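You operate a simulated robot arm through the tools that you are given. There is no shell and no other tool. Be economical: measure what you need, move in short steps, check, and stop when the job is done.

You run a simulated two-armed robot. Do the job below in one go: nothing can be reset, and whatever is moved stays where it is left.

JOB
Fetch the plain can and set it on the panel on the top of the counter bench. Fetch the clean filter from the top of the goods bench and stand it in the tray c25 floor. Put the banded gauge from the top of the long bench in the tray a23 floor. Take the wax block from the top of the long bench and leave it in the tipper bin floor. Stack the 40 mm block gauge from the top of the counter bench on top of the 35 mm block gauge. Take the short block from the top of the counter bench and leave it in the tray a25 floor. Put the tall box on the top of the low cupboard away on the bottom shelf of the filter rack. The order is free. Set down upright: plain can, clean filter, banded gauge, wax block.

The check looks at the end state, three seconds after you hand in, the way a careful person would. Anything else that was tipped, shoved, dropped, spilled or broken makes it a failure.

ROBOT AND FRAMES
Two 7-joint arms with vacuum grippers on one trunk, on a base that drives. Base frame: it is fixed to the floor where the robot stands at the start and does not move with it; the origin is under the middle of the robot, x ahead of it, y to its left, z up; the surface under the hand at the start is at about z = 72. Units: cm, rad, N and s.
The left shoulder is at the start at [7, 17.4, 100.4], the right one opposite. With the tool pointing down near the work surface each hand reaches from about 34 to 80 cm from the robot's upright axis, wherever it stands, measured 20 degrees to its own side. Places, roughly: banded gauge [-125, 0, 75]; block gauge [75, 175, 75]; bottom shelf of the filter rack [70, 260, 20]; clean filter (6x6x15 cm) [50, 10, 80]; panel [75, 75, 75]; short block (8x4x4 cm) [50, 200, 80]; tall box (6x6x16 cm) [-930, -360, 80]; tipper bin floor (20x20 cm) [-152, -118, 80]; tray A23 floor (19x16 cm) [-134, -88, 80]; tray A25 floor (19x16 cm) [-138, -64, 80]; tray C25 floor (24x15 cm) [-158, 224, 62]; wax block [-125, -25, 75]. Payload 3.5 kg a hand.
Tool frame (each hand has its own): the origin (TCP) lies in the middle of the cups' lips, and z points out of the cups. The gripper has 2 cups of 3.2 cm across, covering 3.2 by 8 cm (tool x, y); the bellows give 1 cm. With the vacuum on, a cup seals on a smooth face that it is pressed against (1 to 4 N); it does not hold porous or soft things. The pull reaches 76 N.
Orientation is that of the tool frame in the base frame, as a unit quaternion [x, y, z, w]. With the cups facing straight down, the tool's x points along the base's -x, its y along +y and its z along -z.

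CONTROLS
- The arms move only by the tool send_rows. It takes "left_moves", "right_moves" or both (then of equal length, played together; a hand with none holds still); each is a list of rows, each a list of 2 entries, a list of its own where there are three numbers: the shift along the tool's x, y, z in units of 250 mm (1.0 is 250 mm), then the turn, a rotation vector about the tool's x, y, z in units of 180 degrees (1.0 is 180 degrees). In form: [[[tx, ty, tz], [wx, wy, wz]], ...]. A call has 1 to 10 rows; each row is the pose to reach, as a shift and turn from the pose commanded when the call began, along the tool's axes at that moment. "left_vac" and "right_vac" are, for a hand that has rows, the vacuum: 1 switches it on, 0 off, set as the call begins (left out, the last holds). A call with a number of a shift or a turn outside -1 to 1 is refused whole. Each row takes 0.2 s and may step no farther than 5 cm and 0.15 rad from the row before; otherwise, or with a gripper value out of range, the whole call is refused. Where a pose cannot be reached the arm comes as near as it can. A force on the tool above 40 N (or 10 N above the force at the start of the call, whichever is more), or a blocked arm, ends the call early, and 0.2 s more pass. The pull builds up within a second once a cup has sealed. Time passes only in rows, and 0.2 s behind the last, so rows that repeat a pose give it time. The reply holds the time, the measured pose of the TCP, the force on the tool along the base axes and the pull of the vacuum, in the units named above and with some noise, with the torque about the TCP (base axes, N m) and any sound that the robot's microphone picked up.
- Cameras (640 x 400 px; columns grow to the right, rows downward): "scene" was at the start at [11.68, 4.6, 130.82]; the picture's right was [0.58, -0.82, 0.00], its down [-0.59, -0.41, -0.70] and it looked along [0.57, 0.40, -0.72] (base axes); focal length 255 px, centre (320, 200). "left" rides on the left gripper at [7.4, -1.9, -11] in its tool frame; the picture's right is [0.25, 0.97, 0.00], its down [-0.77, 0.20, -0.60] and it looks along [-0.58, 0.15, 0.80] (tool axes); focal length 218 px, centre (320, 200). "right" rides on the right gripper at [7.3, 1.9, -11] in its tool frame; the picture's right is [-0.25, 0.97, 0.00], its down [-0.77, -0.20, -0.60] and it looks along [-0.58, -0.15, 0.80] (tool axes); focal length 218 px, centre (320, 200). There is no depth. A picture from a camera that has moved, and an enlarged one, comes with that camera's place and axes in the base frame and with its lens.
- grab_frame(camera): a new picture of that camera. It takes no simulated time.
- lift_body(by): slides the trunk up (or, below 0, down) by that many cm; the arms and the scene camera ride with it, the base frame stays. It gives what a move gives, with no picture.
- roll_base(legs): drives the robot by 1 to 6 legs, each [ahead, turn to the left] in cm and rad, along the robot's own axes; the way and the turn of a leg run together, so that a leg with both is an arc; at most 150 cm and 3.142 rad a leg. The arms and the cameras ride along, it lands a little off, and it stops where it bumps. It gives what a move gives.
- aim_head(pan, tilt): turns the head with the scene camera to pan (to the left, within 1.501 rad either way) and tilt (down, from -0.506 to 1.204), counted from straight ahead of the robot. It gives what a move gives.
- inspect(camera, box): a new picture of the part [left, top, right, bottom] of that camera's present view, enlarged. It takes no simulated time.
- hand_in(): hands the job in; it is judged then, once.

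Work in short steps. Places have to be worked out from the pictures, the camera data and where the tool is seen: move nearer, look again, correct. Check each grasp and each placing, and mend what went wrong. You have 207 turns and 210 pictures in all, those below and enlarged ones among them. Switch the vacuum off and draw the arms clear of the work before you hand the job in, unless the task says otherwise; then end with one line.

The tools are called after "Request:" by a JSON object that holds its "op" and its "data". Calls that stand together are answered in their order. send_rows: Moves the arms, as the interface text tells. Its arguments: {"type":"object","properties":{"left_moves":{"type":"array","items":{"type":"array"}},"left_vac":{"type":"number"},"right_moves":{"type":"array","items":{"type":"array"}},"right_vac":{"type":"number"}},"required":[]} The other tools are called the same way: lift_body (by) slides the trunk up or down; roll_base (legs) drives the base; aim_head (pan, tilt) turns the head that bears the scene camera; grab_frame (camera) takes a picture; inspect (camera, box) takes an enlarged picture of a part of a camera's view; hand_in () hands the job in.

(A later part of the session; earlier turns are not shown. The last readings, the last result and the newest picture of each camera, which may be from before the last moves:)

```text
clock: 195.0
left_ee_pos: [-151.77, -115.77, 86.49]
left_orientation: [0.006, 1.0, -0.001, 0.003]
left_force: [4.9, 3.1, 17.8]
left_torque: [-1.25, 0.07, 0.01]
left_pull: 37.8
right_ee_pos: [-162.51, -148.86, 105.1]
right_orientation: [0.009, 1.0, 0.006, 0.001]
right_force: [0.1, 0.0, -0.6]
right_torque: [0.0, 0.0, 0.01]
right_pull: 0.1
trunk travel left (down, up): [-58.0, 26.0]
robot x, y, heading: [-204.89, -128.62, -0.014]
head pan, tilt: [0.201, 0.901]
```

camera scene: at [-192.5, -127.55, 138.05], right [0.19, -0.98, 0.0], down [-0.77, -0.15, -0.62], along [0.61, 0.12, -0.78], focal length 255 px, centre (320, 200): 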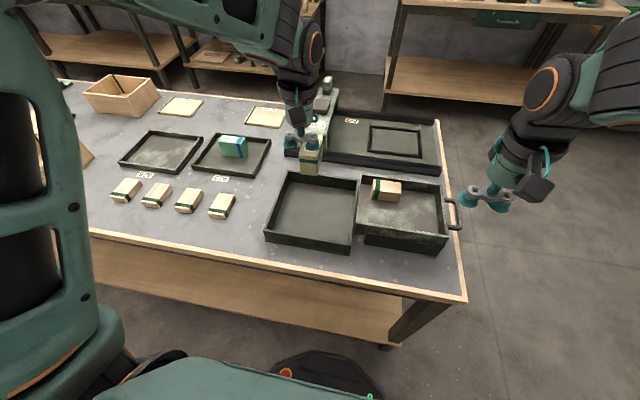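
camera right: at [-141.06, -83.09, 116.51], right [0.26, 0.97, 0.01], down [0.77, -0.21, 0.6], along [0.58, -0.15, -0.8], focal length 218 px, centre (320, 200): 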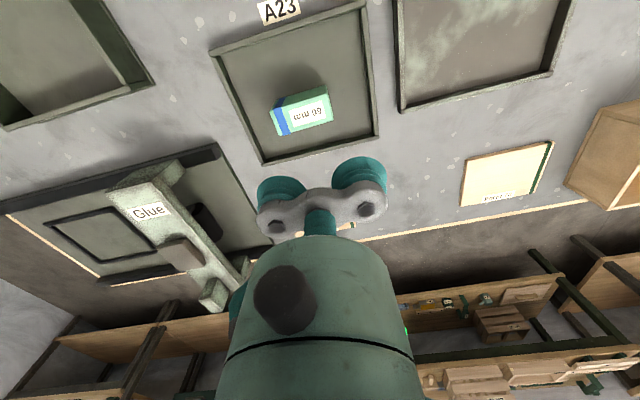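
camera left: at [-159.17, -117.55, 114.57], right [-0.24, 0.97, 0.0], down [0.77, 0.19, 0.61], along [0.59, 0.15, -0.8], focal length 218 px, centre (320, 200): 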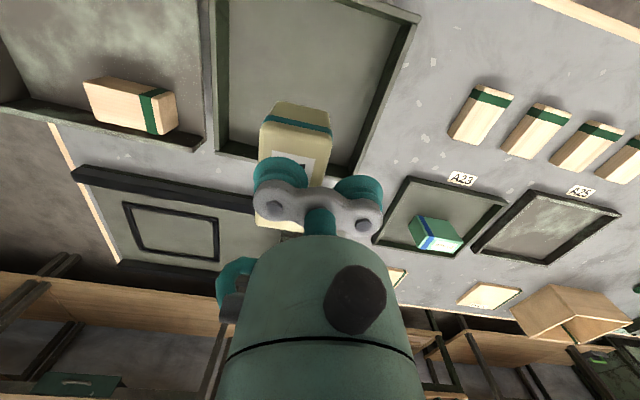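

Contact at 18 N; ease slightly, release and rise.

Request:
{"op": "send_rows", "data": {"left_moves": [[[0, 0, -0.015], [0, 0, 0]], [[0, 0, -0.015], [0, 0, 0]], [[0, 0, -0.02], [0, 0, 0]], [[0, 0, -0.07], [0, 0, 0]], [[0, 0, -0.2], [0, 0, 0]], [[0, 0, -0.4], [0, 0, 0]], [[0, 0, -0.6], [0, 0, 0]], [[0, 0, -0.75], [0, 0, 0]]], "left_vac": 0}}

Request:
{"op": "inspect", "data": {"camera": "scene", "box": [180, 110, 400, 270]}}

```text
clock: 196.8
left_ee_pos: [-152.07, -115.78, 105.07]
left_orientation: [0.007, 1.0, 0.0, 0.0]
left_force: [-0.7, -0.1, 0.9]
left_torque: [0.05, 0.02, -0.01]
left_pull: 0.1
right_ee_pos: [-162.56, -148.87, 105.18]
right_orientation: [0.01, 1.0, 0.005, 0.001]
right_force: [0.5, 0.1, -0.1]
right_torque: [0.03, -0.01, 0.01]
right_pull: 0.0
trunk travel left (down, up): [-58.0, 26.0]
robot x, y, heading: [-204.83, -129.14, -0.015]
head pan, tilt: [0.201, 0.901]
```

```text
2.50 times, centred on (290, 190) of scene
camera zoom: at [-192.56, -127.54, 138.04], right [0.19, -0.98, 0.0], down [-0.77, -0.15, -0.62], along [0.61, 0.12, -0.78], focal length 637 px, centre (395, 225)
```

zoom: 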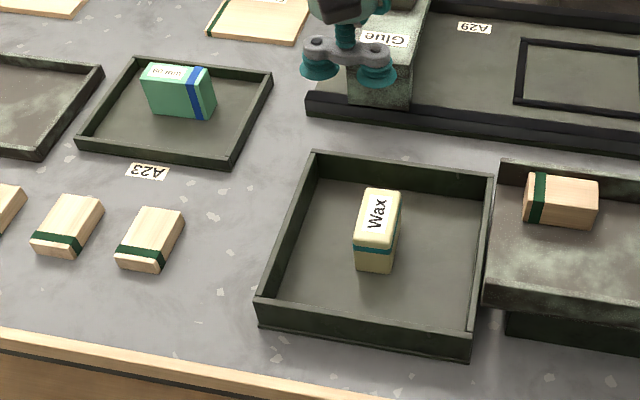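

Wax stands in the bin. Next, the tall box, about 8 m away at (−930, −360). I raise the trunk, back off, turn that way and look.

Request:
{"op": "lift_body", "data": {"by": 12}}

Request:
{"op": "roll_base", "data": {"legs": [[-35, 0], [0, -2.8]]}}

Request:
{"op": "aim_head", "data": {"pan": 0.0, "tilt": 0.25}}

Request:
{"op": "grab_frame", "data": {"camera": "scene"}}

```text
clock: 198.3
left_ee_pos: [-151.89, -115.89, 117.0]
left_orientation: [0.006, 1.0, -0.001, 0.0]
left_force: [0.1, -0.1, -0.1]
left_torque: [0.0, 0.03, -0.02]
left_pull: 0.1
right_ee_pos: [-162.26, -148.89, 117.0]
right_orientation: [0.009, 1.0, 0.005, 0.0]
right_force: [-0.4, 0.1, 0.5]
right_torque: [0.01, -0.02, -0.02]
right_pull: 0.0
trunk travel left (down, up): [-70.0, 14.0]
robot x, y, heading: [-205.24, -129.23, -0.012]
head pan, tilt: [0.201, 0.901]
```

```text
clock: 207.2
left_ee_pos: [-286.21, -157.69, 116.93]
left_orientation: [0.988, 0.154, -0.001, 0.0]
left_force: [0.1, 0.6, -0.8]
left_torque: [0.0, 0.01, 0.0]
left_pull: 0.1
right_ee_pos: [-286.79, -122.91, 116.98]
right_orientation: [0.988, 0.152, 0.001, 0.005]
right_force: [0.9, 1.0, 0.3]
right_torque: [0.01, 0.01, -0.02]
right_pull: 0.0
trunk travel left (down, up): [-70.0, 14.0]
robot x, y, heading: [-240.07, -128.36, -2.829]
head pan, tilt: [0.201, 0.901]
```

```text
clock: 208.2
left_ee_pos: [-286.14, -157.52, 116.84]
left_orientation: [0.988, 0.156, -0.002, 0.0]
left_force: [0.5, 0.2, 0.2]
left_torque: [-0.03, 0.02, -0.02]
left_pull: 0.0
right_ee_pos: [-286.79, -122.95, 116.97]
right_orientation: [0.988, 0.152, 0.001, 0.005]
right_force: [0.6, -0.2, -0.1]
right_torque: [-0.01, -0.03, -0.01]
right_pull: 0.0
trunk travel left (down, up): [-70.0, 14.0]
robot x, y, heading: [-239.91, -128.17, -2.833]
head pan, tilt: [0.0, 0.25]
```

```text
145 pictures are left
camera scene: at [-253.57, -132.87, 155.73], right [-0.31, 0.95, 0.0], down [0.24, 0.08, -0.97], along [-0.92, -0.3, -0.25], focal length 255 px, centre (320, 200)
```

scene: 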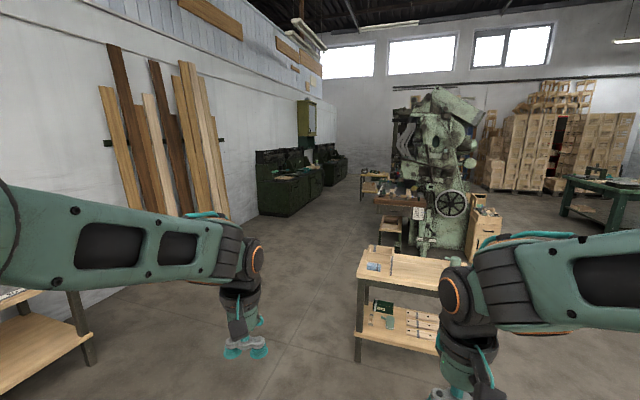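

The low cupboard should be among the green cabinets along the left wall. I zoom.

Request:
{"op": "inspect", "data": {"camera": "scene", "box": [230, 90, 430, 260]}}

```text
2.35 times, centred on (330, 175) of scene
camera zoom: at [-253.57, -132.87, 155.73], right [-0.31, 0.95, 0.0], down [0.24, 0.08, -0.97], along [-0.92, -0.3, -0.25], focal length 599 px, centre (296, 259)
```

zoom: 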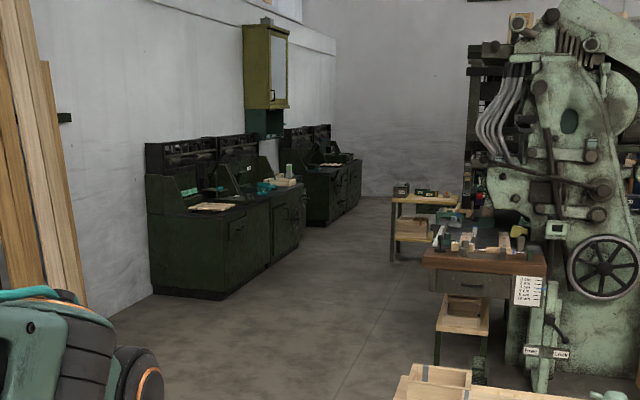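

Passage lies between the small bench corner (y≈−152) and the bench on the left (y≈−291). I drive through its middle and on along the aisle.

Request:
{"op": "roll_base", "data": {"legs": [[0, 0.317], [150, 0], [10, 0], [0, -0.537], [150, 0], [130, 0]]}}

Request:
{"op": "grab_frame", "data": {"camera": "scene"}}

```text
clock: 232.0
left_ee_pos: [-699.42, -267.42, 117.01]
left_orientation: [0.999, 0.05, -0.001, 0.0]
left_force: [0.3, -0.6, 0.3]
left_torque: [0.01, 0.04, 0.03]
left_pull: 0.0
right_ee_pos: [-692.75, -233.18, 117.02]
right_orientation: [0.999, 0.047, 0.001, 0.006]
right_force: [-0.1, 0.9, 1.4]
right_torque: [0.02, 0.01, 0.05]
right_pull: 0.0
trunk travel left (down, up): [-70.0, 14.0]
robot x, y, heading: [-648.29, -248.51, -3.041]
head pan, tilt: [0.0, 0.25]
```

```text
143 pictures are left
camera scene: at [-662.32, -249.99, 155.75], right [-0.1, 1.0, 0.0], down [0.25, 0.02, -0.97], along [-0.96, -0.1, -0.25], focal length 255 px, centre (320, 200)
```

scene: 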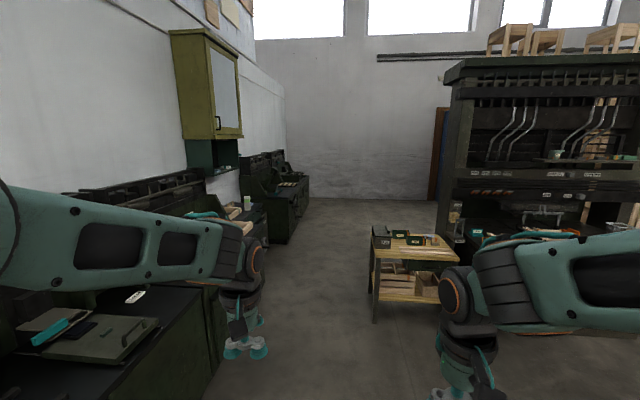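

The listed cupboard spot projects to about (246, 204). I zoom there.

Request:
{"op": "inspect", "data": {"camera": "scene", "box": [170, 130, 320, 250]}}

Request:
{"op": "inspect", "data": {"camera": "scene", "box": [340, 90, 640, 330]}}

```text
3.33 times, centred on (245, 190) of scene
camera zoom: at [-662.32, -249.99, 155.75], right [-0.1, 1.0, 0.0], down [0.25, 0.02, -0.97], along [-0.96, -0.1, -0.25], focal length 849 px, centre (570, 233)
```

zoom: 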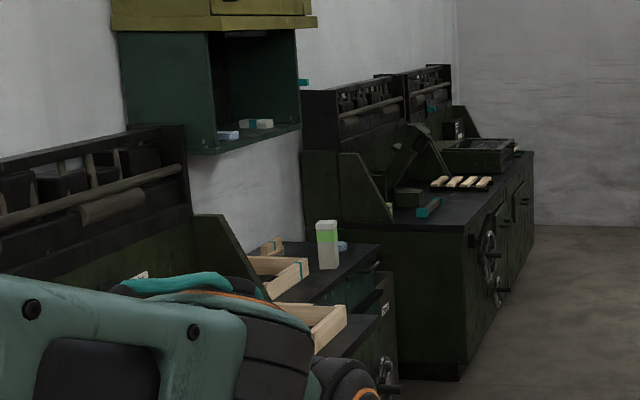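

```text
1.67 times, centred on (490, 210) of scene
camera zoom: at [-662.32, -249.99, 155.75], right [-0.1, 1.0, 0.0], down [0.25, 0.02, -0.97], along [-0.96, -0.1, -0.25], focal length 424 px, centre (37, 183)
```

zoom: 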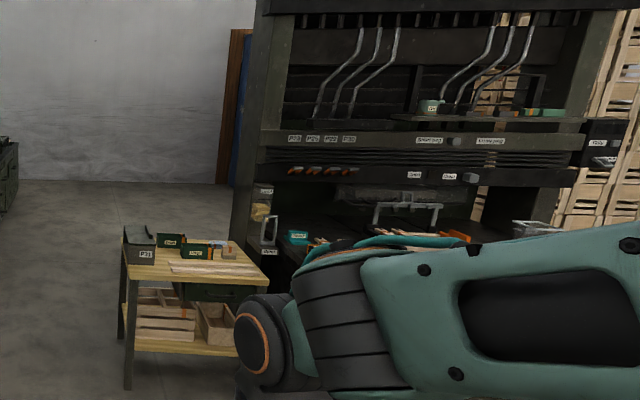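

The tall box with the green band stands on the low cupboard at about (−929, −361). I drive between the cupboard and the small table (corner y≈−229), turn to face it and look.

Request:
{"op": "roll_base", "data": {"legs": [[0, 0.03], [150, 0], [142, 0], [0, 1.44]]}}

Request:
{"op": "aim_head", "data": {"pan": 0.1, "tilt": 0.75}}

Request:
{"op": "grab_frame", "data": {"camera": "scene"}}

Request:
{"op": "grab_frame", "data": {"camera": "left"}}

```text
clock: 250.0
left_ee_pos: [-924.61, -335.26, 116.93]
left_orientation: [0.71, 0.705, 0.0, 0.001]
left_force: [0.7, 0.8, -0.4]
left_torque: [0.01, 0.01, 0.0]
left_pull: 0.0
right_ee_pos: [-957.82, -325.05, 117.03]
right_orientation: [0.712, 0.702, 0.004, 0.004]
right_force: [0.4, -0.2, 0.0]
right_torque: [-0.04, -0.03, 0.0]
right_pull: 0.0
trunk travel left (down, up): [-70.0, 14.0]
robot x, y, heading: [-938.36, -282.06, -1.575]
head pan, tilt: [0.0, 0.25]
```

```text
clock: 251.0
left_ee_pos: [-924.64, -335.3, 116.9]
left_orientation: [0.71, 0.705, 0.0, 0.001]
left_force: [0.0, 0.0, 0.2]
left_torque: [0.01, 0.03, -0.04]
left_pull: 0.0
right_ee_pos: [-957.7, -325.01, 117.07]
right_orientation: [0.711, 0.703, 0.004, 0.004]
right_force: [-0.4, 0.0, 0.5]
right_torque: [0.0, -0.02, 0.0]
right_pull: 0.0
trunk travel left (down, up): [-70.0, 14.0]
robot x, y, heading: [-937.6, -282.17, -1.578]
head pan, tilt: [0.099, 0.75]
```

```text
140 pictures are left
camera scene: at [-937.19, -295.66, 151.24], right [-1.0, -0.09, 0.0], down [-0.06, 0.68, -0.73], along [0.07, -0.73, -0.68], focal length 255 px, centre (320, 200)
```

scene: 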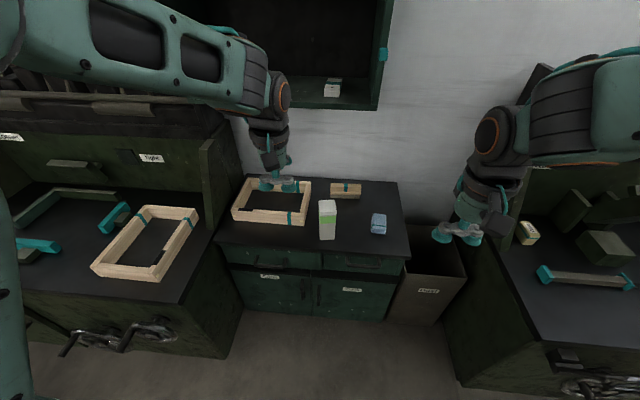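

```text
139 pictures are left
camera left: at [-926.47, -327.81, 128.04], right [0.97, 0.25, 0.0], down [0.2, -0.77, 0.61], along [0.15, -0.59, -0.8], focal length 218 px, centre (320, 200)
```

left: 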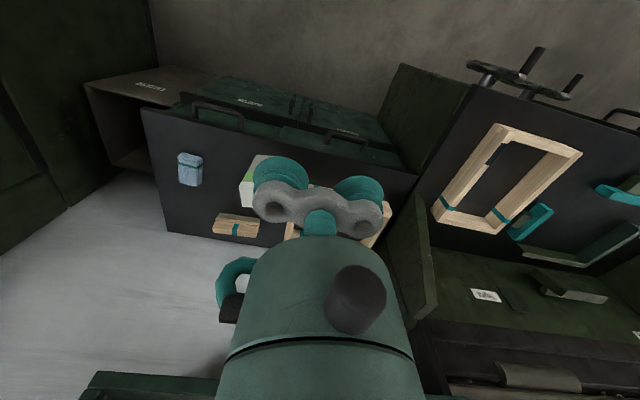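

I zoom on the box and the cupboard front.

Request:
{"op": "inspect", "data": {"camera": "scene", "box": [220, 160, 420, 320]}}

Request:
{"op": "inspect", "data": {"camera": "left", "box": [130, 90, 350, 250]}}

```text
2.50 times, centred on (320, 240) of scene
camera zoom: at [-937.19, -295.66, 151.24], right [-1.0, -0.09, 0.0], down [-0.06, 0.68, -0.73], along [0.07, -0.73, -0.68], focal length 637 px, centre (320, 100)
```

zoom: 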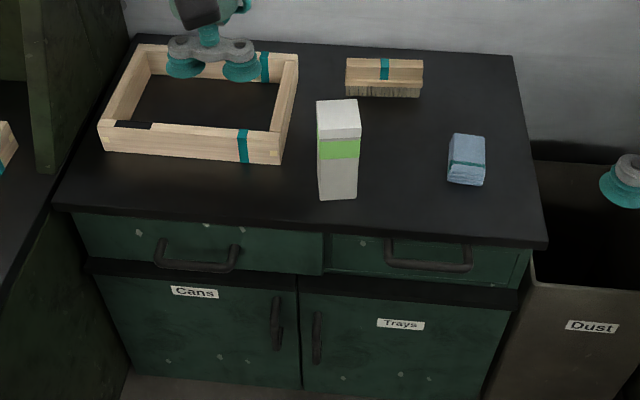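

```text
2.50 times, centred on (240, 170) of left
camera zoom: at [-926.47, -327.81, 128.04], right [0.97, 0.25, 0.0], down [0.2, -0.77, 0.61], along [0.15, -0.59, -0.8], focal length 546 px, centre (520, 275)
```

zoom: 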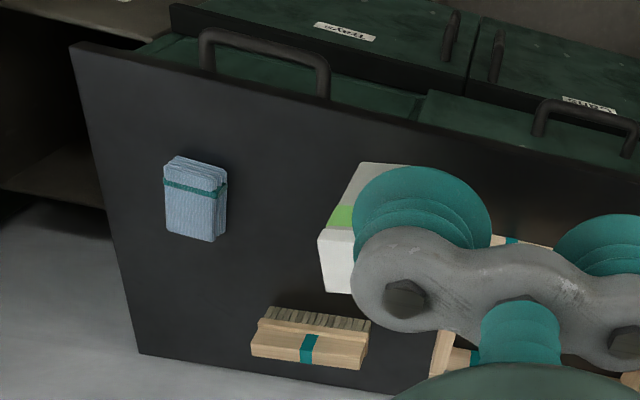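

The cupboard has a door labelled "Cans", which is the likely home of the plain can, so I'll open it. First I turn the left hand to point forward with its cups stacked vertically (120° about tool (−1,−1,1)), keeping clear of the cupboard.

Request:
{"op": "send_rows", "data": {"left_moves": [[[0, 0, 0], [-0.0275, -0.0275, 0.0275]], [[0, 0, 0], [-0.055, -0.055, 0.055]], [[0, 0, 0], [-0.0825, -0.0825, 0.0825]], [[0, 0, 0], [-0.11, -0.11, 0.11]], [[0, 0, 0], [-0.1375, -0.1375, 0.1375]], [[0, 0, 0], [-0.165, -0.165, 0.165]], [[0, 0, 0], [-0.1925, -0.1925, 0.1925]], [[0, 0, 0], [-0.22, -0.22, 0.22]], [[0, 0, 0], [-0.2475, -0.2475, 0.2475]], [[0, 0, 0], [-0.275, -0.275, 0.275]]]}}

Request:
{"op": "send_rows", "data": {"left_moves": [[[0, 0, 0], [-0.0275, -0.0275, 0.0275]], [[0, 0, 0], [-0.055, -0.055, 0.055]], [[0, 0, 0], [-0.0825, -0.0825, 0.0825]], [[0, 0, 0], [-0.11, -0.11, 0.11]], [[0, 0, 0], [-0.11, -0.11, 0.11]]]}}

Request:
{"op": "grab_frame", "data": {"camera": "scene"}}

```text
clock: 253.2
left_ee_pos: [-924.76, -335.31, 118.25]
left_orientation: [0.792, 0.251, -0.023, 0.556]
left_force: [0.2, 0.7, 0.4]
left_torque: [0.01, 0.01, -0.04]
left_pull: 0.1
right_ee_pos: [-957.89, -325.21, 116.97]
right_orientation: [0.712, 0.702, 0.005, 0.005]
right_force: [-0.6, 0.3, -0.2]
right_torque: [0.0, 0.0, -0.01]
right_pull: 0.0
trunk travel left (down, up): [-70.0, 14.0]
robot x, y, heading: [-937.89, -282.04, -1.578]
head pan, tilt: [0.099, 0.75]
```

```text
clock: 254.6
left_ee_pos: [-922.03, -338.15, 120.78]
left_orientation: [0.703, 0.048, -0.015, 0.71]
left_force: [-0.1, -0.7, -0.1]
left_torque: [0.01, 0.01, 0.04]
left_pull: 0.0
left hand out of reach, approached as far as the arm can: row 4, 5
right_ee_pos: [-957.85, -325.13, 116.94]
right_orientation: [0.712, 0.703, 0.004, 0.003]
right_force: [-0.3, -0.6, -0.4]
right_torque: [0.0, -0.02, 0.01]
right_pull: 0.1
trunk travel left (down, up): [-70.0, 14.0]
robot x, y, heading: [-938.09, -282.3, -1.578]
head pan, tilt: [0.099, 0.75]
stopped in row 5 (left hand): the arm was blocked; the commanded pose is now the measured one
```

```text
136 pictures are left
camera scene: at [-937.14, -295.7, 151.23], right [-1.0, -0.09, 0.0], down [-0.06, 0.68, -0.73], along [0.07, -0.73, -0.68], focal length 255 px, centre (320, 200)
```

scene: 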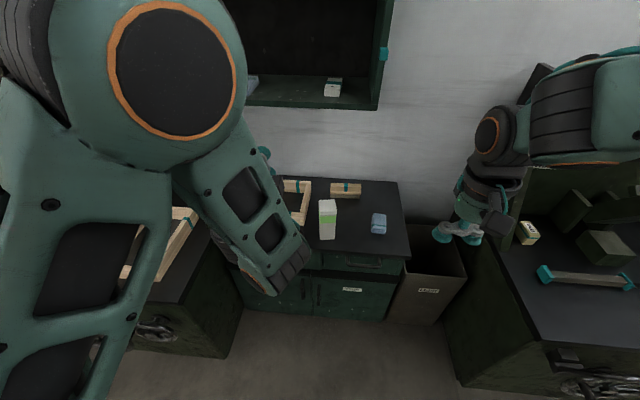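

The left hand points forward (few degrees off). I raise the right hand out of the way and lower the trunk by 55.

Request:
{"op": "send_rows", "data": {"right_moves": [[[0, 0, -0.18], [0, 0, 0]], [[0, 0, -0.36], [0, 0, 0]], [[0, 0, -0.54], [0, 0, 0]], [[0, 0, -0.72], [0, 0, 0]], [[0, 0, -0.9], [0, 0, 0]]]}}

Request:
{"op": "lift_body", "data": {"by": -55}}

Request:
{"op": "aim_head", "data": {"pan": 0.2, "tilt": 0.7}}

Request:
{"op": "grab_frame", "data": {"camera": "scene"}}

Request:
{"op": "grab_frame", "data": {"camera": "left"}}

```text
clock: 255.8
left_ee_pos: [-921.73, -338.13, 120.73]
left_orientation: [0.703, 0.05, -0.015, 0.709]
left_force: [0.8, 0.8, 0.6]
left_torque: [-0.01, 0.03, -0.02]
left_pull: 0.0
right_ee_pos: [-957.49, -325.57, 137.95]
right_orientation: [0.712, 0.702, 0.003, 0.004]
right_force: [0.1, -0.7, 0.8]
right_torque: [-0.01, 0.0, 0.02]
right_pull: 0.0
right hand out of reach, approached as far as the arm can: row 5
trunk travel left (down, up): [-70.0, 14.0]
robot x, y, heading: [-938.39, -282.56, -1.577]
head pan, tilt: [0.099, 0.75]
```

```text
refused: -55 is not a number from -40 to 40
```

```text
clock: 256.4
left_ee_pos: [-922.05, -338.25, 120.77]
left_orientation: [0.703, 0.049, -0.015, 0.709]
left_force: [-0.7, -0.5, 0.6]
left_torque: [0.01, 0.02, -0.03]
left_pull: 0.0
right_ee_pos: [-957.81, -325.55, 137.98]
right_orientation: [0.711, 0.703, 0.003, 0.004]
right_force: [1.0, -1.2, -0.2]
right_torque: [-0.02, 0.01, 0.06]
right_pull: 0.0
trunk travel left (down, up): [-70.0, 14.0]
robot x, y, heading: [-938.0, -281.85, -1.577]
head pan, tilt: [0.201, 0.7]
```

```text
135 pictures are left
camera scene: at [-936.27, -295.76, 151.65], right [-0.98, -0.19, 0.0], down [-0.12, 0.63, -0.76], along [0.15, -0.75, -0.64], focal length 255 px, centre (320, 200)
```

scene: 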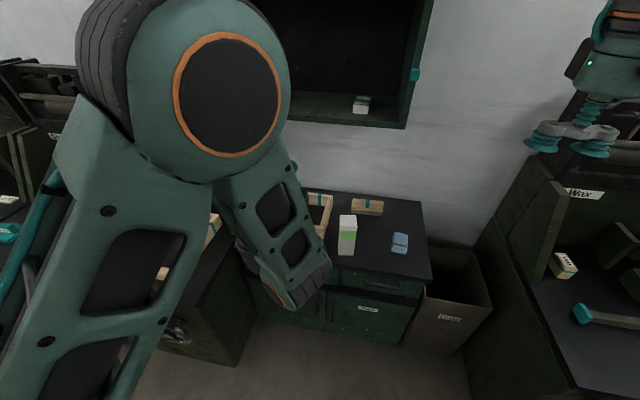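

```text
134 pictures are left
camera left: at [-915.27, -326.64, 118.18], right [0.34, 0.02, 0.94], down [-0.78, 0.57, 0.27], along [-0.53, -0.82, 0.21], focal length 218 px, centre (320, 200)
```

left: 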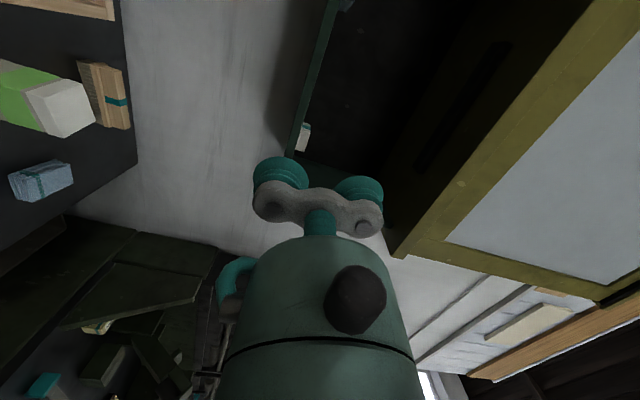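

The trunk may move at most 40 per call; I lower in two steps.

Request:
{"op": "lift_body", "data": {"by": -40}}

Request:
{"op": "lift_body", "data": {"by": -22}}

Request:
{"op": "aim_head", "data": {"pan": 0.2, "tilt": 0.7}}

Request:
{"op": "grab_frame", "data": {"camera": "scene"}}

Request:
{"op": "grab_frame", "data": {"camera": "left"}}

```text
clock: 260.3
left_ee_pos: [-922.02, -338.17, 80.67]
left_orientation: [0.703, 0.047, -0.014, 0.709]
left_force: [-0.3, 0.3, -0.2]
left_torque: [0.0, -0.01, -0.01]
left_pull: 0.1
right_ee_pos: [-957.9, -325.52, 97.86]
right_orientation: [0.712, 0.702, 0.004, 0.004]
right_force: [0.6, 0.3, -0.5]
right_torque: [0.01, -0.03, 0.04]
right_pull: 0.0
trunk travel left (down, up): [-30.0, 54.0]
robot x, y, heading: [-938.07, -282.65, -1.576]
head pan, tilt: [0.201, 0.7]
```

```text
clock: 262.6
left_ee_pos: [-922.05, -338.18, 58.82]
left_orientation: [0.704, 0.048, -0.015, 0.709]
left_force: [0.1, -0.4, 0.4]
left_torque: [0.01, 0.02, -0.03]
left_pull: 0.0
right_ee_pos: [-958.12, -325.49, 75.9]
right_orientation: [0.712, 0.702, 0.004, 0.003]
right_force: [-0.7, -0.4, -0.7]
right_torque: [-0.01, -0.01, -0.05]
right_pull: 0.0
trunk travel left (down, up): [-8.0, 76.0]
robot x, y, heading: [-937.95, -282.11, -1.579]
head pan, tilt: [0.201, 0.7]
```

```text
clock: 263.2
left_ee_pos: [-921.98, -338.06, 58.81]
left_orientation: [0.703, 0.048, -0.014, 0.709]
left_force: [0.2, 0.3, 0.4]
left_torque: [-0.01, -0.02, 0.01]
left_pull: 0.1
right_ee_pos: [-957.99, -325.51, 75.97]
right_orientation: [0.712, 0.702, 0.004, 0.003]
right_force: [0.0, 0.5, -1.0]
right_torque: [0.02, 0.0, 0.02]
right_pull: 0.0
trunk travel left (down, up): [-8.0, 76.0]
robot x, y, heading: [-938.13, -282.15, -1.577]
head pan, tilt: [0.201, 0.7]
```

```text
133 pictures are left
camera scene: at [-936.31, -295.73, 89.66], right [-0.98, -0.19, 0.0], down [-0.12, 0.63, -0.76], along [0.15, -0.75, -0.64], focal length 255 px, centre (320, 200)
```

scene: 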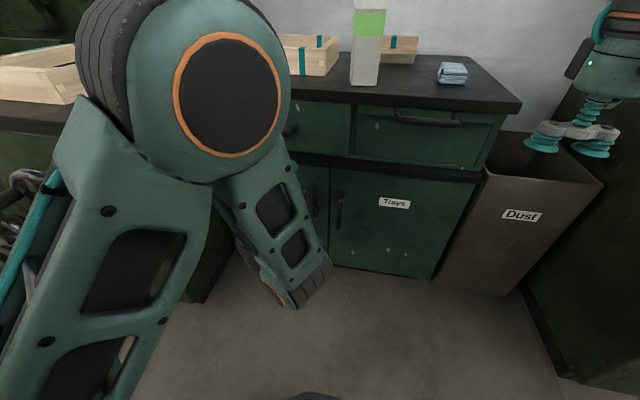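

```text
132 pictures are left
camera left: at [-915.31, -326.63, 56.19], right [0.34, 0.02, 0.94], down [-0.78, 0.57, 0.27], along [-0.53, -0.82, 0.21], focal length 218 px, centre (320, 200)
```

left: 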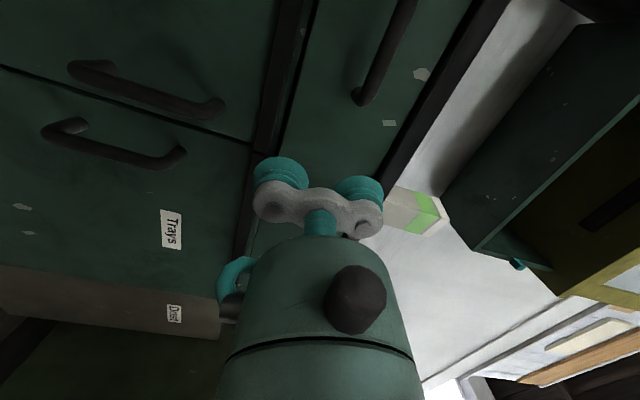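

The handle of the Cans door is at x≈−922.7, z 38–50; its face beside the handle is free. I bring the left cups to (−914, −344, 44), straightening the tool.

Request:
{"op": "send_rows", "data": {"left_moves": [[[0.07, -0.11, 0.0], [0, -0.003, 0.006]], [[0.14, -0.22, 0.0], [0.001, -0.006, 0.012]], [[0.21, -0.34, 0.05], [0.002, -0.009, 0.018]], [[0.28, -0.45, 0.1], [0.003, -0.012, 0.024]], [[0.361, -0.564, 0.15], [0.003, -0.015, 0.028]], [[0.361, -0.564, 0.211], [0.003, -0.015, 0.028]]]}}

Request:
{"op": "grab_frame", "data": {"camera": "left"}}

Request:
{"op": "grab_frame", "data": {"camera": "scene"}}

```text
clock: 264.6
left_ee_pos: [-915.38, -342.4, 42.26]
left_orientation: [0.734, -0.012, -0.022, 0.678]
left_force: [-0.1, 0.0, 0.2]
left_torque: [0.0, 0.01, 0.02]
left_pull: 0.0
left hand out of reach, approached as far as the arm can: row 1, 2, 3, 4, 5, 6
right_ee_pos: [-957.83, -325.49, 75.99]
right_orientation: [0.712, 0.703, 0.003, 0.005]
right_force: [-0.5, 0.4, 0.5]
right_torque: [0.03, 0.05, 0.01]
right_pull: 0.0
trunk travel left (down, up): [-8.0, 76.0]
robot x, y, heading: [-938.17, -282.29, -1.577]
head pan, tilt: [0.201, 0.7]
```

```text
131 pictures are left
camera left: at [-907.47, -331.58, 41.15], right [0.26, -0.09, 0.96], down [-0.74, 0.62, 0.26], along [-0.62, -0.78, 0.1], focal length 218 px, centre (320, 200)
```

left: 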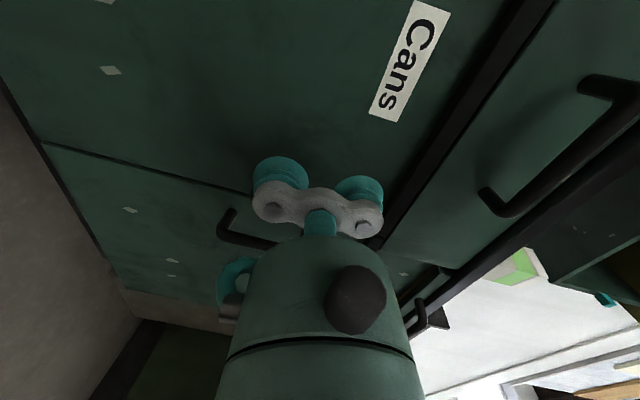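

```text
130 pictures are left
camera scene: at [-936.2, -295.71, 89.67], right [-0.98, -0.19, 0.0], down [-0.13, 0.63, -0.76], along [0.15, -0.75, -0.64], focal length 255 px, centre (320, 200)
```

scene: 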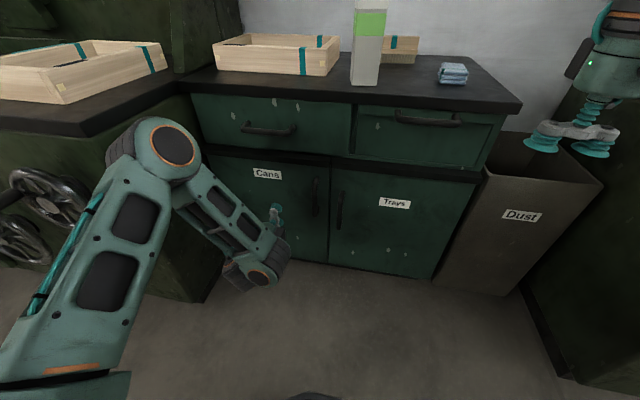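

The arm is folded near its wrist limits. I back off 12 cm so it can extend, then straighten the tool.

Request:
{"op": "roll_base", "data": {"legs": [[-12, 0]]}}

Request:
{"op": "send_rows", "data": {"left_moves": [[[0.03, 0.02, 0.1], [-0.01, 0.003, 0.003]], [[0.06, 0.04, 0.2], [-0.02, 0.005, 0.006]], [[0.06, 0.06, 0.3], [-0.025, 0.008, 0.01]], [[0.06, 0.07, 0.4], [-0.025, 0.008, 0.01]]]}}

Request:
{"op": "grab_frame", "data": {"camera": "left"}}

```text
clock: 265.8
left_ee_pos: [-915.29, -330.44, 42.28]
left_orientation: [0.734, -0.013, -0.02, 0.678]
left_force: [0.4, 0.2, 0.1]
left_torque: [0.01, -0.01, 0.0]
left_pull: 0.1
right_ee_pos: [-957.82, -313.59, 76.04]
right_orientation: [0.712, 0.702, 0.005, 0.005]
right_force: [0.5, -0.3, 0.2]
right_torque: [0.0, 0.01, 0.0]
right_pull: 0.0
trunk travel left (down, up): [-8.0, 76.0]
robot x, y, heading: [-938.17, -270.35, -1.581]
head pan, tilt: [0.201, 0.7]
```

```text
clock: 266.8
left_ee_pos: [-914.24, -340.61, 43.16]
left_orientation: [0.707, -0.015, -0.001, 0.707]
left_force: [0.2, -0.1, 1.3]
left_torque: [-0.01, 0.03, -0.01]
left_pull: 0.1
right_ee_pos: [-957.91, -313.49, 75.81]
right_orientation: [0.712, 0.703, 0.005, 0.004]
right_force: [0.4, 1.0, -0.5]
right_torque: [0.0, 0.02, 0.03]
right_pull: 0.0
trunk travel left (down, up): [-8.0, 76.0]
robot x, y, heading: [-938.12, -270.63, -1.579]
head pan, tilt: [0.201, 0.7]
```

```text
129 pictures are left
camera left: at [-906.53, -329.67, 41.49], right [0.23, -0.01, 0.97], down [-0.76, 0.62, 0.19], along [-0.6, -0.78, 0.14], focal length 218 px, centre (320, 200)
```

left: 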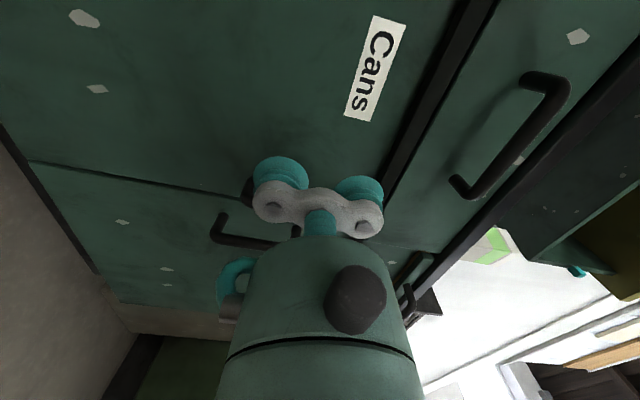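

The tool is straight and lines up with clear door face beside the label. I advance with the vacuum on until contact.

Request:
{"op": "send_rows", "data": {"left_moves": [[[0, -0.04, 0.1], [0, 0, 0]], [[0, -0.04, 0.2], [0, 0, 0]], [[0, -0.04, 0.28], [0, 0, 0]], [[0, -0.04, 0.32], [0, 0, 0]], [[0, -0.04, 0.35], [0, 0, 0]], [[0, -0.04, 0.37], [0, 0, 0]], [[0, -0.04, 0.39], [0, 0, 0]], [[0, -0.04, 0.41], [0, 0, 0]], [[0, -0.04, 0.41], [0, 0, 0]]], "left_vac": 1}}

```text
clock: 268.8
left_ee_pos: [-914.49, -350.89, 42.09]
left_orientation: [0.707, -0.016, -0.001, 0.707]
left_force: [0.6, -1.7, -0.2]
left_torque: [0.01, -0.02, -0.03]
left_pull: 0.1
right_ee_pos: [-957.92, -313.52, 76.01]
right_orientation: [0.712, 0.702, 0.005, 0.004]
right_force: [-0.4, -0.2, -0.1]
right_torque: [0.0, -0.02, 0.01]
right_pull: 0.1
trunk travel left (down, up): [-8.0, 76.0]
robot x, y, heading: [-937.92, -270.48, -1.576]
head pan, tilt: [0.201, 0.7]
```

No contact yet at y=−350.9; I look to judge the remaining gap.

Request:
{"op": "inspect", "data": {"camera": "left", "box": [180, 40, 460, 240]}}

Request:
{"op": "inspect", "data": {"camera": "scene", "box": [180, 100, 440, 300]}}

```text
2.00 times, centred on (320, 140) of left
camera zoom: at [-906.76, -339.92, 40.52], right [0.23, -0.01, 0.97], down [-0.76, 0.62, 0.19], along [-0.6, -0.78, 0.14], focal length 436 px, centre (320, 320)
```

zoom: 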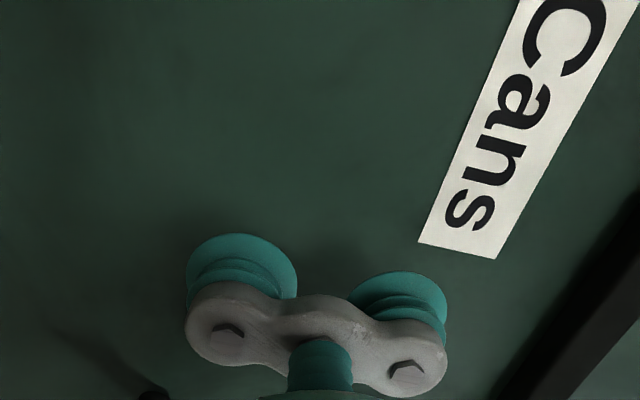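

```text
2.00 times, centred on (310, 200) of scene
camera zoom: at [-936.22, -283.71, 89.66], right [-0.98, -0.19, 0.0], down [-0.12, 0.63, -0.76], along [0.15, -0.75, -0.64], focal length 509 px, centre (340, 200)
```

zoom: 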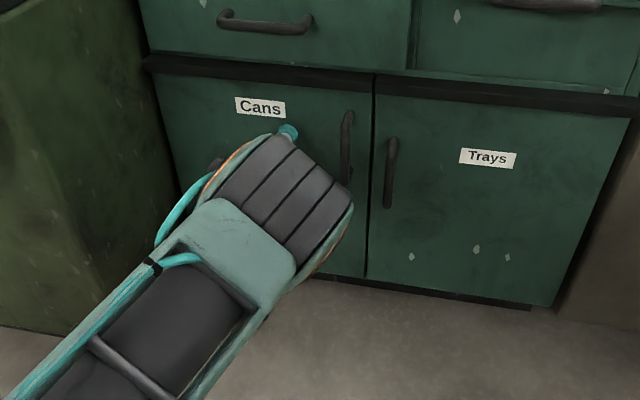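

Still a gap of a few cm. I creep on.

Request:
{"op": "send_rows", "data": {"left_moves": [[[0, 0, 0.025], [0, 0, 0]], [[0, 0, 0.05], [0, 0, 0]], [[0, 0, 0.075], [0, 0, 0]], [[0, 0, 0.1], [0, 0, 0]], [[0, 0, 0.12], [0, 0, 0]], [[0, 0, 0.14], [0, 0, 0]], [[0, 0, 0.16], [0, 0, 0]], [[0, 0, 0.18], [0, 0, 0]], [[0, 0, 0.2], [0, 0, 0]], [[0, 0, 0.2], [0, 0, 0]]]}}

```text
clock: 270.2
left_ee_pos: [-914.68, -354.01, 42.22]
left_orientation: [0.708, -0.015, -0.002, 0.706]
left_force: [-2.8, 12.0, 7.1]
left_torque: [-0.02, 0.17, 0.51]
left_pull: 76.0
right_ee_pos: [-957.77, -313.31, 76.02]
right_orientation: [0.711, 0.703, 0.004, 0.005]
right_force: [-0.2, -0.9, -0.8]
right_torque: [0.0, 0.02, -0.02]
right_pull: 0.0
trunk travel left (down, up): [-8.0, 76.0]
robot x, y, heading: [-937.93, -270.09, -1.577]
head pan, tilt: [0.201, 0.7]
stopped in row 7 (left hand): the force on the tool passed its limit at 53 N (the readings are from after the stop); the commanded pose is now the measured one
```

Sealed with 76 N on the door (face at y≈−354.3). The hinge is at x≈−890.5, radius ≈24. I pull along that arc, first to about 20°.

Request:
{"op": "send_rows", "data": {"left_moves": [[[0.002, 0, -0.058], [0, -0.019, 0]], [[0.007, 0, -0.115], [0, -0.038, 0]], [[0.027, 0, -0.228], [0, -0.0764, 0]], [[0.062, 0, -0.338], [0, -0.1146, 0]], [[0.062, 0, -0.338], [0, -0.1146, 0]]]}}

Request:
{"op": "grab_frame", "data": {"camera": "scene"}}

```text
clock: 271.3
left_ee_pos: [-913.27, -346.17, 42.19]
left_orientation: [0.696, -0.136, -0.123, 0.695]
left_force: [-3.2, 2.8, 6.2]
left_torque: [-0.01, -0.09, 0.51]
left_pull: 75.8
right_ee_pos: [-957.95, -313.36, 76.05]
right_orientation: [0.712, 0.702, 0.004, 0.005]
right_force: [-0.8, -0.3, -0.4]
right_torque: [0.01, 0.02, 0.01]
right_pull: 0.0
trunk travel left (down, up): [-8.0, 76.0]
robot x, y, heading: [-938.02, -270.14, -1.581]
head pan, tilt: [0.201, 0.7]
stopped in row 5 (left hand): the force on the tool passed its limit at 41 N (the readings are from after the stop); the commanded pose is now the measured one
```

```text
126 pictures are left
camera scene: at [-936.27, -283.55, 89.66], right [-0.98, -0.19, 0.0], down [-0.12, 0.63, -0.77], along [0.15, -0.75, -0.64], focal length 255 px, centre (320, 200)
```

scene: 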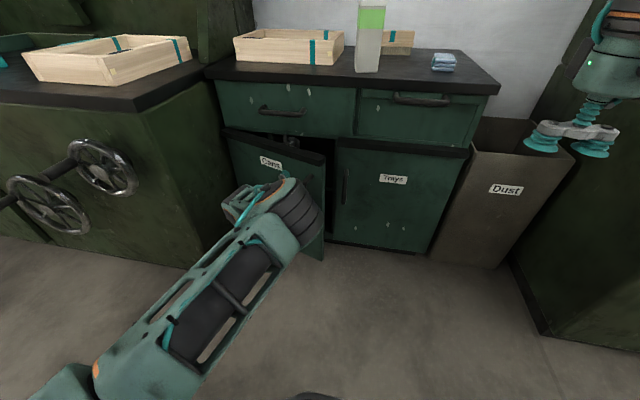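

The door swings open. I continue along the arc in smaller steps.

Request:
{"op": "send_rows", "data": {"left_moves": [[[0.001, 0, -0.038], [0, -0.0127, 0]], [[0.0031, 0, -0.0767], [0, -0.0255, 0]], [[0.0123, 0, -0.153], [0, -0.0509, 0]], [[0.0275, 0, -0.228], [0, -0.0764, 0]], [[0.0486, 0, -0.302], [0, -0.1019, 0]], [[0.0758, 0, -0.374], [0, -0.1273, 0]], [[0.108, 0, -0.443], [0, -0.1528, 0]]]}}

Request:
{"op": "grab_frame", "data": {"camera": "scene"}}

```text
clock: 272.9
left_ee_pos: [-907.93, -337.85, 42.14]
left_orientation: [0.656, -0.275, -0.264, 0.651]
left_force: [3.2, 1.3, -0.3]
left_torque: [-0.24, 0.06, 0.62]
left_pull: 74.9
left hand out of reach, approached as far as the arm can: row 7
right_ee_pos: [-957.82, -313.35, 75.85]
right_orientation: [0.711, 0.703, 0.004, 0.005]
right_force: [0.5, 0.5, 0.4]
right_torque: [0.02, 0.02, 0.02]
right_pull: 0.0
trunk travel left (down, up): [-8.0, 76.0]
robot x, y, heading: [-937.84, -270.28, -1.578]
head pan, tilt: [0.201, 0.7]
```

```text
125 pictures are left
camera scene: at [-936.17, -283.65, 89.66], right [-0.98, -0.19, 0.0], down [-0.13, 0.63, -0.76], along [0.15, -0.75, -0.64], focal length 255 px, centre (320, 200)
```

scene: 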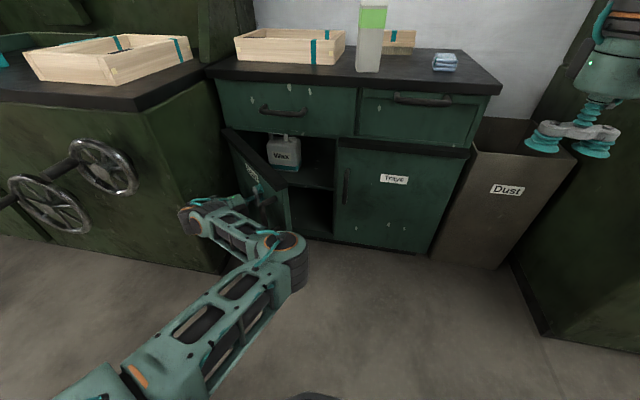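

The door stands at about 45°; inside is a shelf with a "Wax" can. I zoom in.

Request:
{"op": "inspect", "data": {"camera": "scene", "box": [200, 110, 380, 260]}}

Request:
{"op": "aim_head", "data": {"pan": 0.2, "tilt": 0.4}}

Request:
{"op": "lift_body", "data": {"by": -7}}

```text
2.67 times, centred on (290, 185) of scene
camera zoom: at [-936.17, -283.65, 89.66], right [-0.98, -0.19, 0.0], down [-0.13, 0.63, -0.76], along [0.15, -0.75, -0.64], focal length 679 px, centre (400, 240)
```

zoom: 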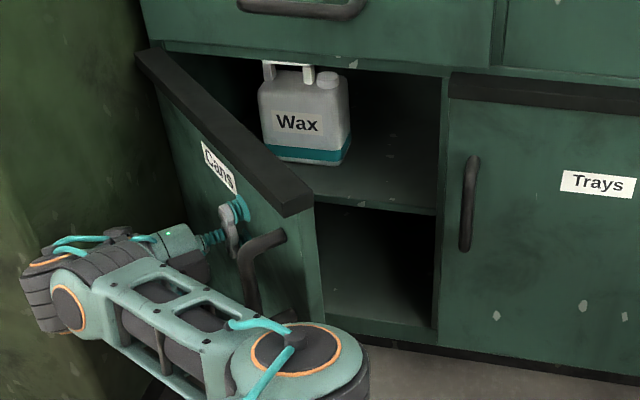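

```text
clock: 273.7
left_ee_pos: [-908.2, -337.96, 42.08]
left_orientation: [0.656, -0.277, -0.264, 0.651]
left_force: [25.8, -22.7, 5.9]
left_torque: [0.12, -0.03, 0.09]
left_pull: 75.7
right_ee_pos: [-957.8, -313.5, 75.86]
right_orientation: [0.712, 0.702, 0.004, 0.004]
right_force: [0.5, -0.3, -0.5]
right_torque: [0.01, 0.01, -0.01]
right_pull: 0.1
trunk travel left (down, up): [-8.0, 76.0]
robot x, y, heading: [-938.02, -270.33, -1.575]
head pan, tilt: [0.201, 0.4]
```

```text
clock: 274.1
left_ee_pos: [-908.71, -338.0, 41.23]
left_orientation: [0.649, -0.285, -0.266, 0.653]
left_force: [-7.5, 6.1, 15.1]
left_torque: [-0.16, -0.27, 0.33]
left_pull: 75.2
right_ee_pos: [-957.95, -313.24, 74.38]
right_orientation: [0.712, 0.702, 0.002, 0.006]
right_force: [-0.4, -0.3, 0.2]
right_torque: [0.0, -0.01, -0.01]
right_pull: 0.1
trunk travel left (down, up): [-6.5, 77.5]
robot x, y, heading: [-937.97, -270.39, -1.576]
head pan, tilt: [0.201, 0.4]
stopped: the force on the tool passed its limit at 64 N (the readings are from after the stop); the commanded pose is now the measured one
```

This can is labelled, so not the plain one; part of the compartment is hidden behind the door. I turn the right hand forward so its camera peeks into the cupboard from the right.

Request:
{"op": "send_rows", "data": {"right_moves": [[[-0.04, 0, 0], [0.0275, -0.0275, -0.0275]], [[-0.08, 0, 0], [0.055, -0.055, -0.055]], [[-0.12, 0, 0], [0.0825, -0.0825, -0.0825]], [[-0.16, 0, 0], [0.11, -0.11, -0.11]], [[-0.2, 0, 0], [0.1375, -0.1375, -0.1375]], [[-0.24, 0, 0], [0.165, -0.165, -0.165]], [[-0.28, 0, 0], [0.1925, -0.1925, -0.1925]], [[-0.32, 0, 0], [0.22, -0.22, -0.22]], [[-0.36, 0, 0], [0.2475, -0.2475, -0.2475]], [[-0.4, 0, 0], [0.275, -0.275, -0.275]]]}}

Request:
{"op": "send_rows", "data": {"right_moves": [[[0, 0, 0], [0.0275, -0.0275, -0.0275]], [[0, 0, 0], [0.055, -0.055, -0.055]], [[0, 0, 0], [0.0825, -0.0825, -0.0825]], [[0, 0, 0], [0.11, -0.11, -0.11]], [[0, 0, 0], [0.11, -0.11, -0.11]]]}}

Request:
{"op": "grab_frame", "data": {"camera": "right"}}

Request:
{"op": "grab_frame", "data": {"camera": "scene"}}

```text
clock: 276.3
left_ee_pos: [-908.76, -337.89, 41.15]
left_orientation: [0.651, -0.283, -0.267, 0.652]
left_force: [-14.2, 11.7, 24.7]
left_torque: [0.33, -0.32, 0.13]
left_pull: 75.8
right_ee_pos: [-958.15, -323.29, 74.5]
right_orientation: [0.249, 0.793, -0.556, 0.002]
right_force: [1.0, 0.1, 0.2]
right_torque: [0.04, 0.01, -0.03]
right_pull: 0.0
trunk travel left (down, up): [-6.5, 77.5]
robot x, y, heading: [-937.91, -270.61, -1.583]
head pan, tilt: [0.201, 0.4]
```

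```text
clock: 277.5
left_ee_pos: [-908.59, -337.7, 41.23]
left_orientation: [0.651, -0.283, -0.266, 0.652]
left_force: [-12.6, 11.2, 23.4]
left_torque: [0.54, 0.01, 0.19]
left_pull: 75.4
right_ee_pos: [-958.09, -323.17, 74.57]
right_orientation: [-0.008, -0.705, 0.709, -0.001]
right_force: [-0.5, -0.3, -0.3]
right_torque: [0.04, 0.0, -0.01]
right_pull: 0.0
trunk travel left (down, up): [-6.5, 77.5]
robot x, y, heading: [-938.02, -270.34, -1.579]
head pan, tilt: [0.201, 0.4]
```

```text
123 pictures are left
camera right: at [-965.3, -312.01, 72.74], right [0.26, -0.01, -0.96], down [0.78, 0.6, 0.21], along [0.57, -0.8, 0.16], focal length 218 px, centre (320, 200)
```

right: 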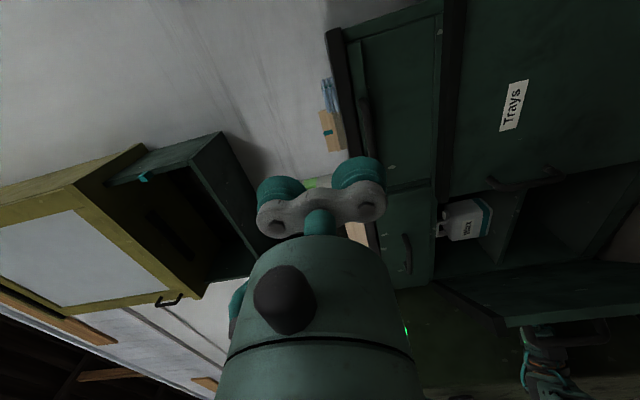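

```text
122 pictures are left
camera scene: at [-936.27, -284.11, 90.87], right [-0.98, -0.19, 0.0], down [-0.07, 0.38, -0.92], along [0.18, -0.91, -0.39], focal length 255 px, centre (320, 200)
```

scene: 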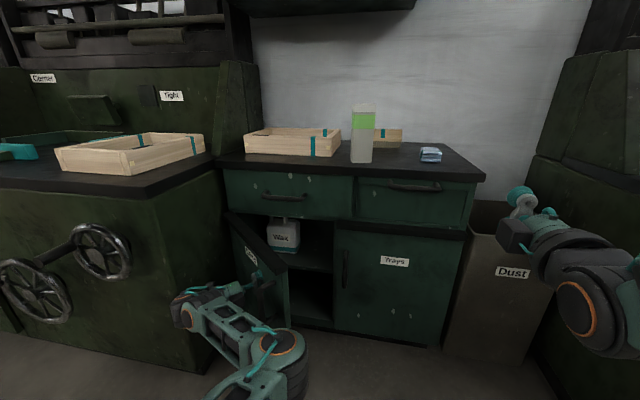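

The peek works. I zoom into the compartment.

Request:
{"op": "inspect", "data": {"camera": "right", "box": [420, 150, 640, 320]}}

```text
2.35 times, centred on (530, 235) of right
camera zoom: at [-965.3, -312.01, 72.74], right [0.26, -0.01, -0.96], down [0.78, 0.6, 0.21], along [0.57, -0.8, 0.16], focal length 514 px, centre (-174, 118)
```

zoom: 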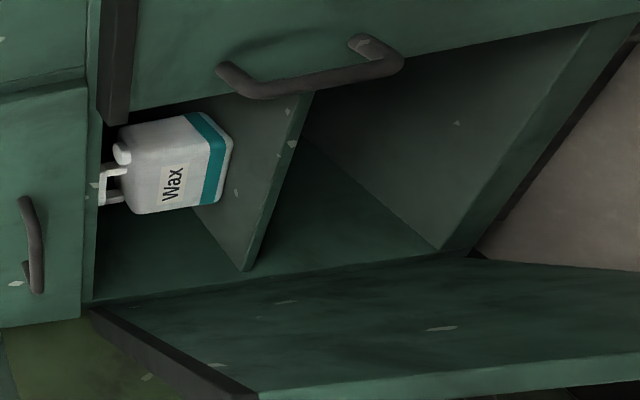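

Only the labelled, banded "Wax" can is inside: not the plain can. I close the door again along the same arc.

Request:
{"op": "send_rows", "data": {"left_moves": [[[0.001, 0.02, 0.04], [0, 0.013, 0]], [[0.0049, 0.04, 0.097], [0, 0.0318, 0]], [[0.0194, 0.04, 0.193], [0, 0.0637, 0]], [[0.0434, 0.04, 0.287], [0, 0.0955, 0]], [[0.0767, 0.04, 0.3785], [0, 0.1273, 0]], [[0.119, 0.04, 0.466], [0, 0.159, 0]], [[0.17, 0.04, 0.549], [0, 0.191, 0]]]}}

Request:
{"op": "grab_frame", "data": {"camera": "scene"}}

```text
clock: 279.1
left_ee_pos: [-915.12, -350.74, 41.71]
left_orientation: [0.703, -0.075, -0.061, 0.705]
left_force: [31.4, -3.5, -14.2]
left_torque: [0.31, -0.11, 0.16]
left_pull: 75.7
right_ee_pos: [-957.95, -323.53, 74.42]
right_orientation: [0.008, 0.708, -0.706, -0.002]
right_force: [0.4, -0.5, -0.8]
right_torque: [0.0, -0.03, 0.0]
right_pull: 0.2
trunk travel left (down, up): [-6.5, 77.5]
robot x, y, heading: [-938.18, -270.05, -1.578]
head pan, tilt: [0.201, 0.4]
```

```text
120 pictures are left
camera scene: at [-935.9, -284.58, 90.78], right [-0.98, -0.19, 0.0], down [-0.08, 0.38, -0.92], along [0.18, -0.9, -0.39], focal length 255 px, centre (320, 200)
```

scene: 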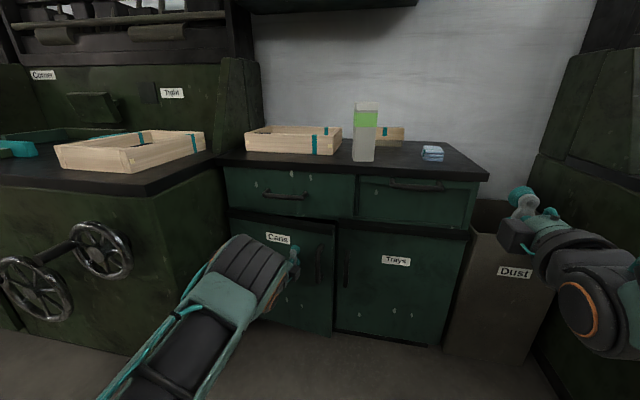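

Nearly shut; I push the last 3.5 cm.

Request:
{"op": "send_rows", "data": {"left_moves": [[[0.02, 0, 0.03], [0, 0.015, 0]], [[0.035, 0, 0.07], [0, 0.03, 0]], [[0.05, 0, 0.11], [0, 0.045, 0]], [[0.05, 0, 0.14], [0, 0.054, 0]], [[0.05, 0, 0.15], [0, 0.054, 0]], [[0.05, 0, 0.15], [0, 0.054, 0]]]}}

Request:
{"op": "send_rows", "data": {"left_moves": [[[0, 0, 0], [0, 0, 0]], [[0, 0, 0], [0, 0, 0]], [[0, 0, 0], [0, 0, 0]], [[0, 0, -0.04], [0, 0, 0]], [[0, 0, -0.12], [0, 0, 0]], [[0, 0, -0.3], [0, 0, 0]]], "left_vac": 0}}

Request:
{"op": "grab_frame", "data": {"camera": "scene"}}

```text
clock: 280.2
left_ee_pos: [-915.1, -354.06, 41.51]
left_orientation: [0.706, -0.018, -0.006, 0.708]
left_force: [-2.9, 1.9, -0.9]
left_torque: [-0.36, -0.21, -0.3]
left_pull: 75.5
right_ee_pos: [-957.89, -323.31, 74.48]
right_orientation: [-0.007, -0.707, 0.707, 0.001]
right_force: [0.2, 0.1, -0.2]
right_torque: [-0.01, 0.0, -0.02]
right_pull: 0.0
trunk travel left (down, up): [-6.5, 77.5]
robot x, y, heading: [-937.94, -270.41, -1.581]
head pan, tilt: [0.201, 0.4]
stopped in row 5 (left hand): the force on the tool passed its limit at 51 N (the readings are from after the stop); the commanded pose is now the measured one
```

```text
clock: 281.6
left_ee_pos: [-914.9, -346.49, 41.68]
left_orientation: [0.706, -0.017, -0.007, 0.708]
left_force: [0.9, 0.8, -0.3]
left_torque: [-0.04, -0.01, -0.02]
left_pull: 0.1
right_ee_pos: [-957.94, -323.21, 74.43]
right_orientation: [-0.008, -0.706, 0.708, 0.0]
right_force: [-1.1, -0.1, 0.3]
right_torque: [-0.01, -0.01, 0.03]
right_pull: 0.1
trunk travel left (down, up): [-6.5, 77.5]
robot x, y, heading: [-937.76, -270.27, -1.582]
head pan, tilt: [0.201, 0.4]
```

```text
119 pictures are left
camera scene: at [-936.15, -284.33, 90.81], right [-0.98, -0.19, 0.0], down [-0.07, 0.38, -0.92], along [0.17, -0.9, -0.39], focal length 255 px, centre (320, 200)
```

scene: 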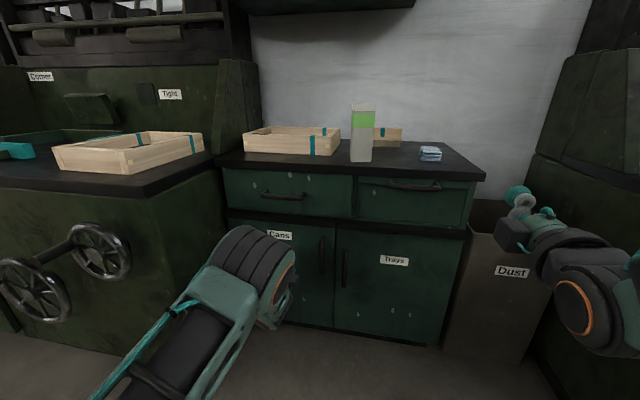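

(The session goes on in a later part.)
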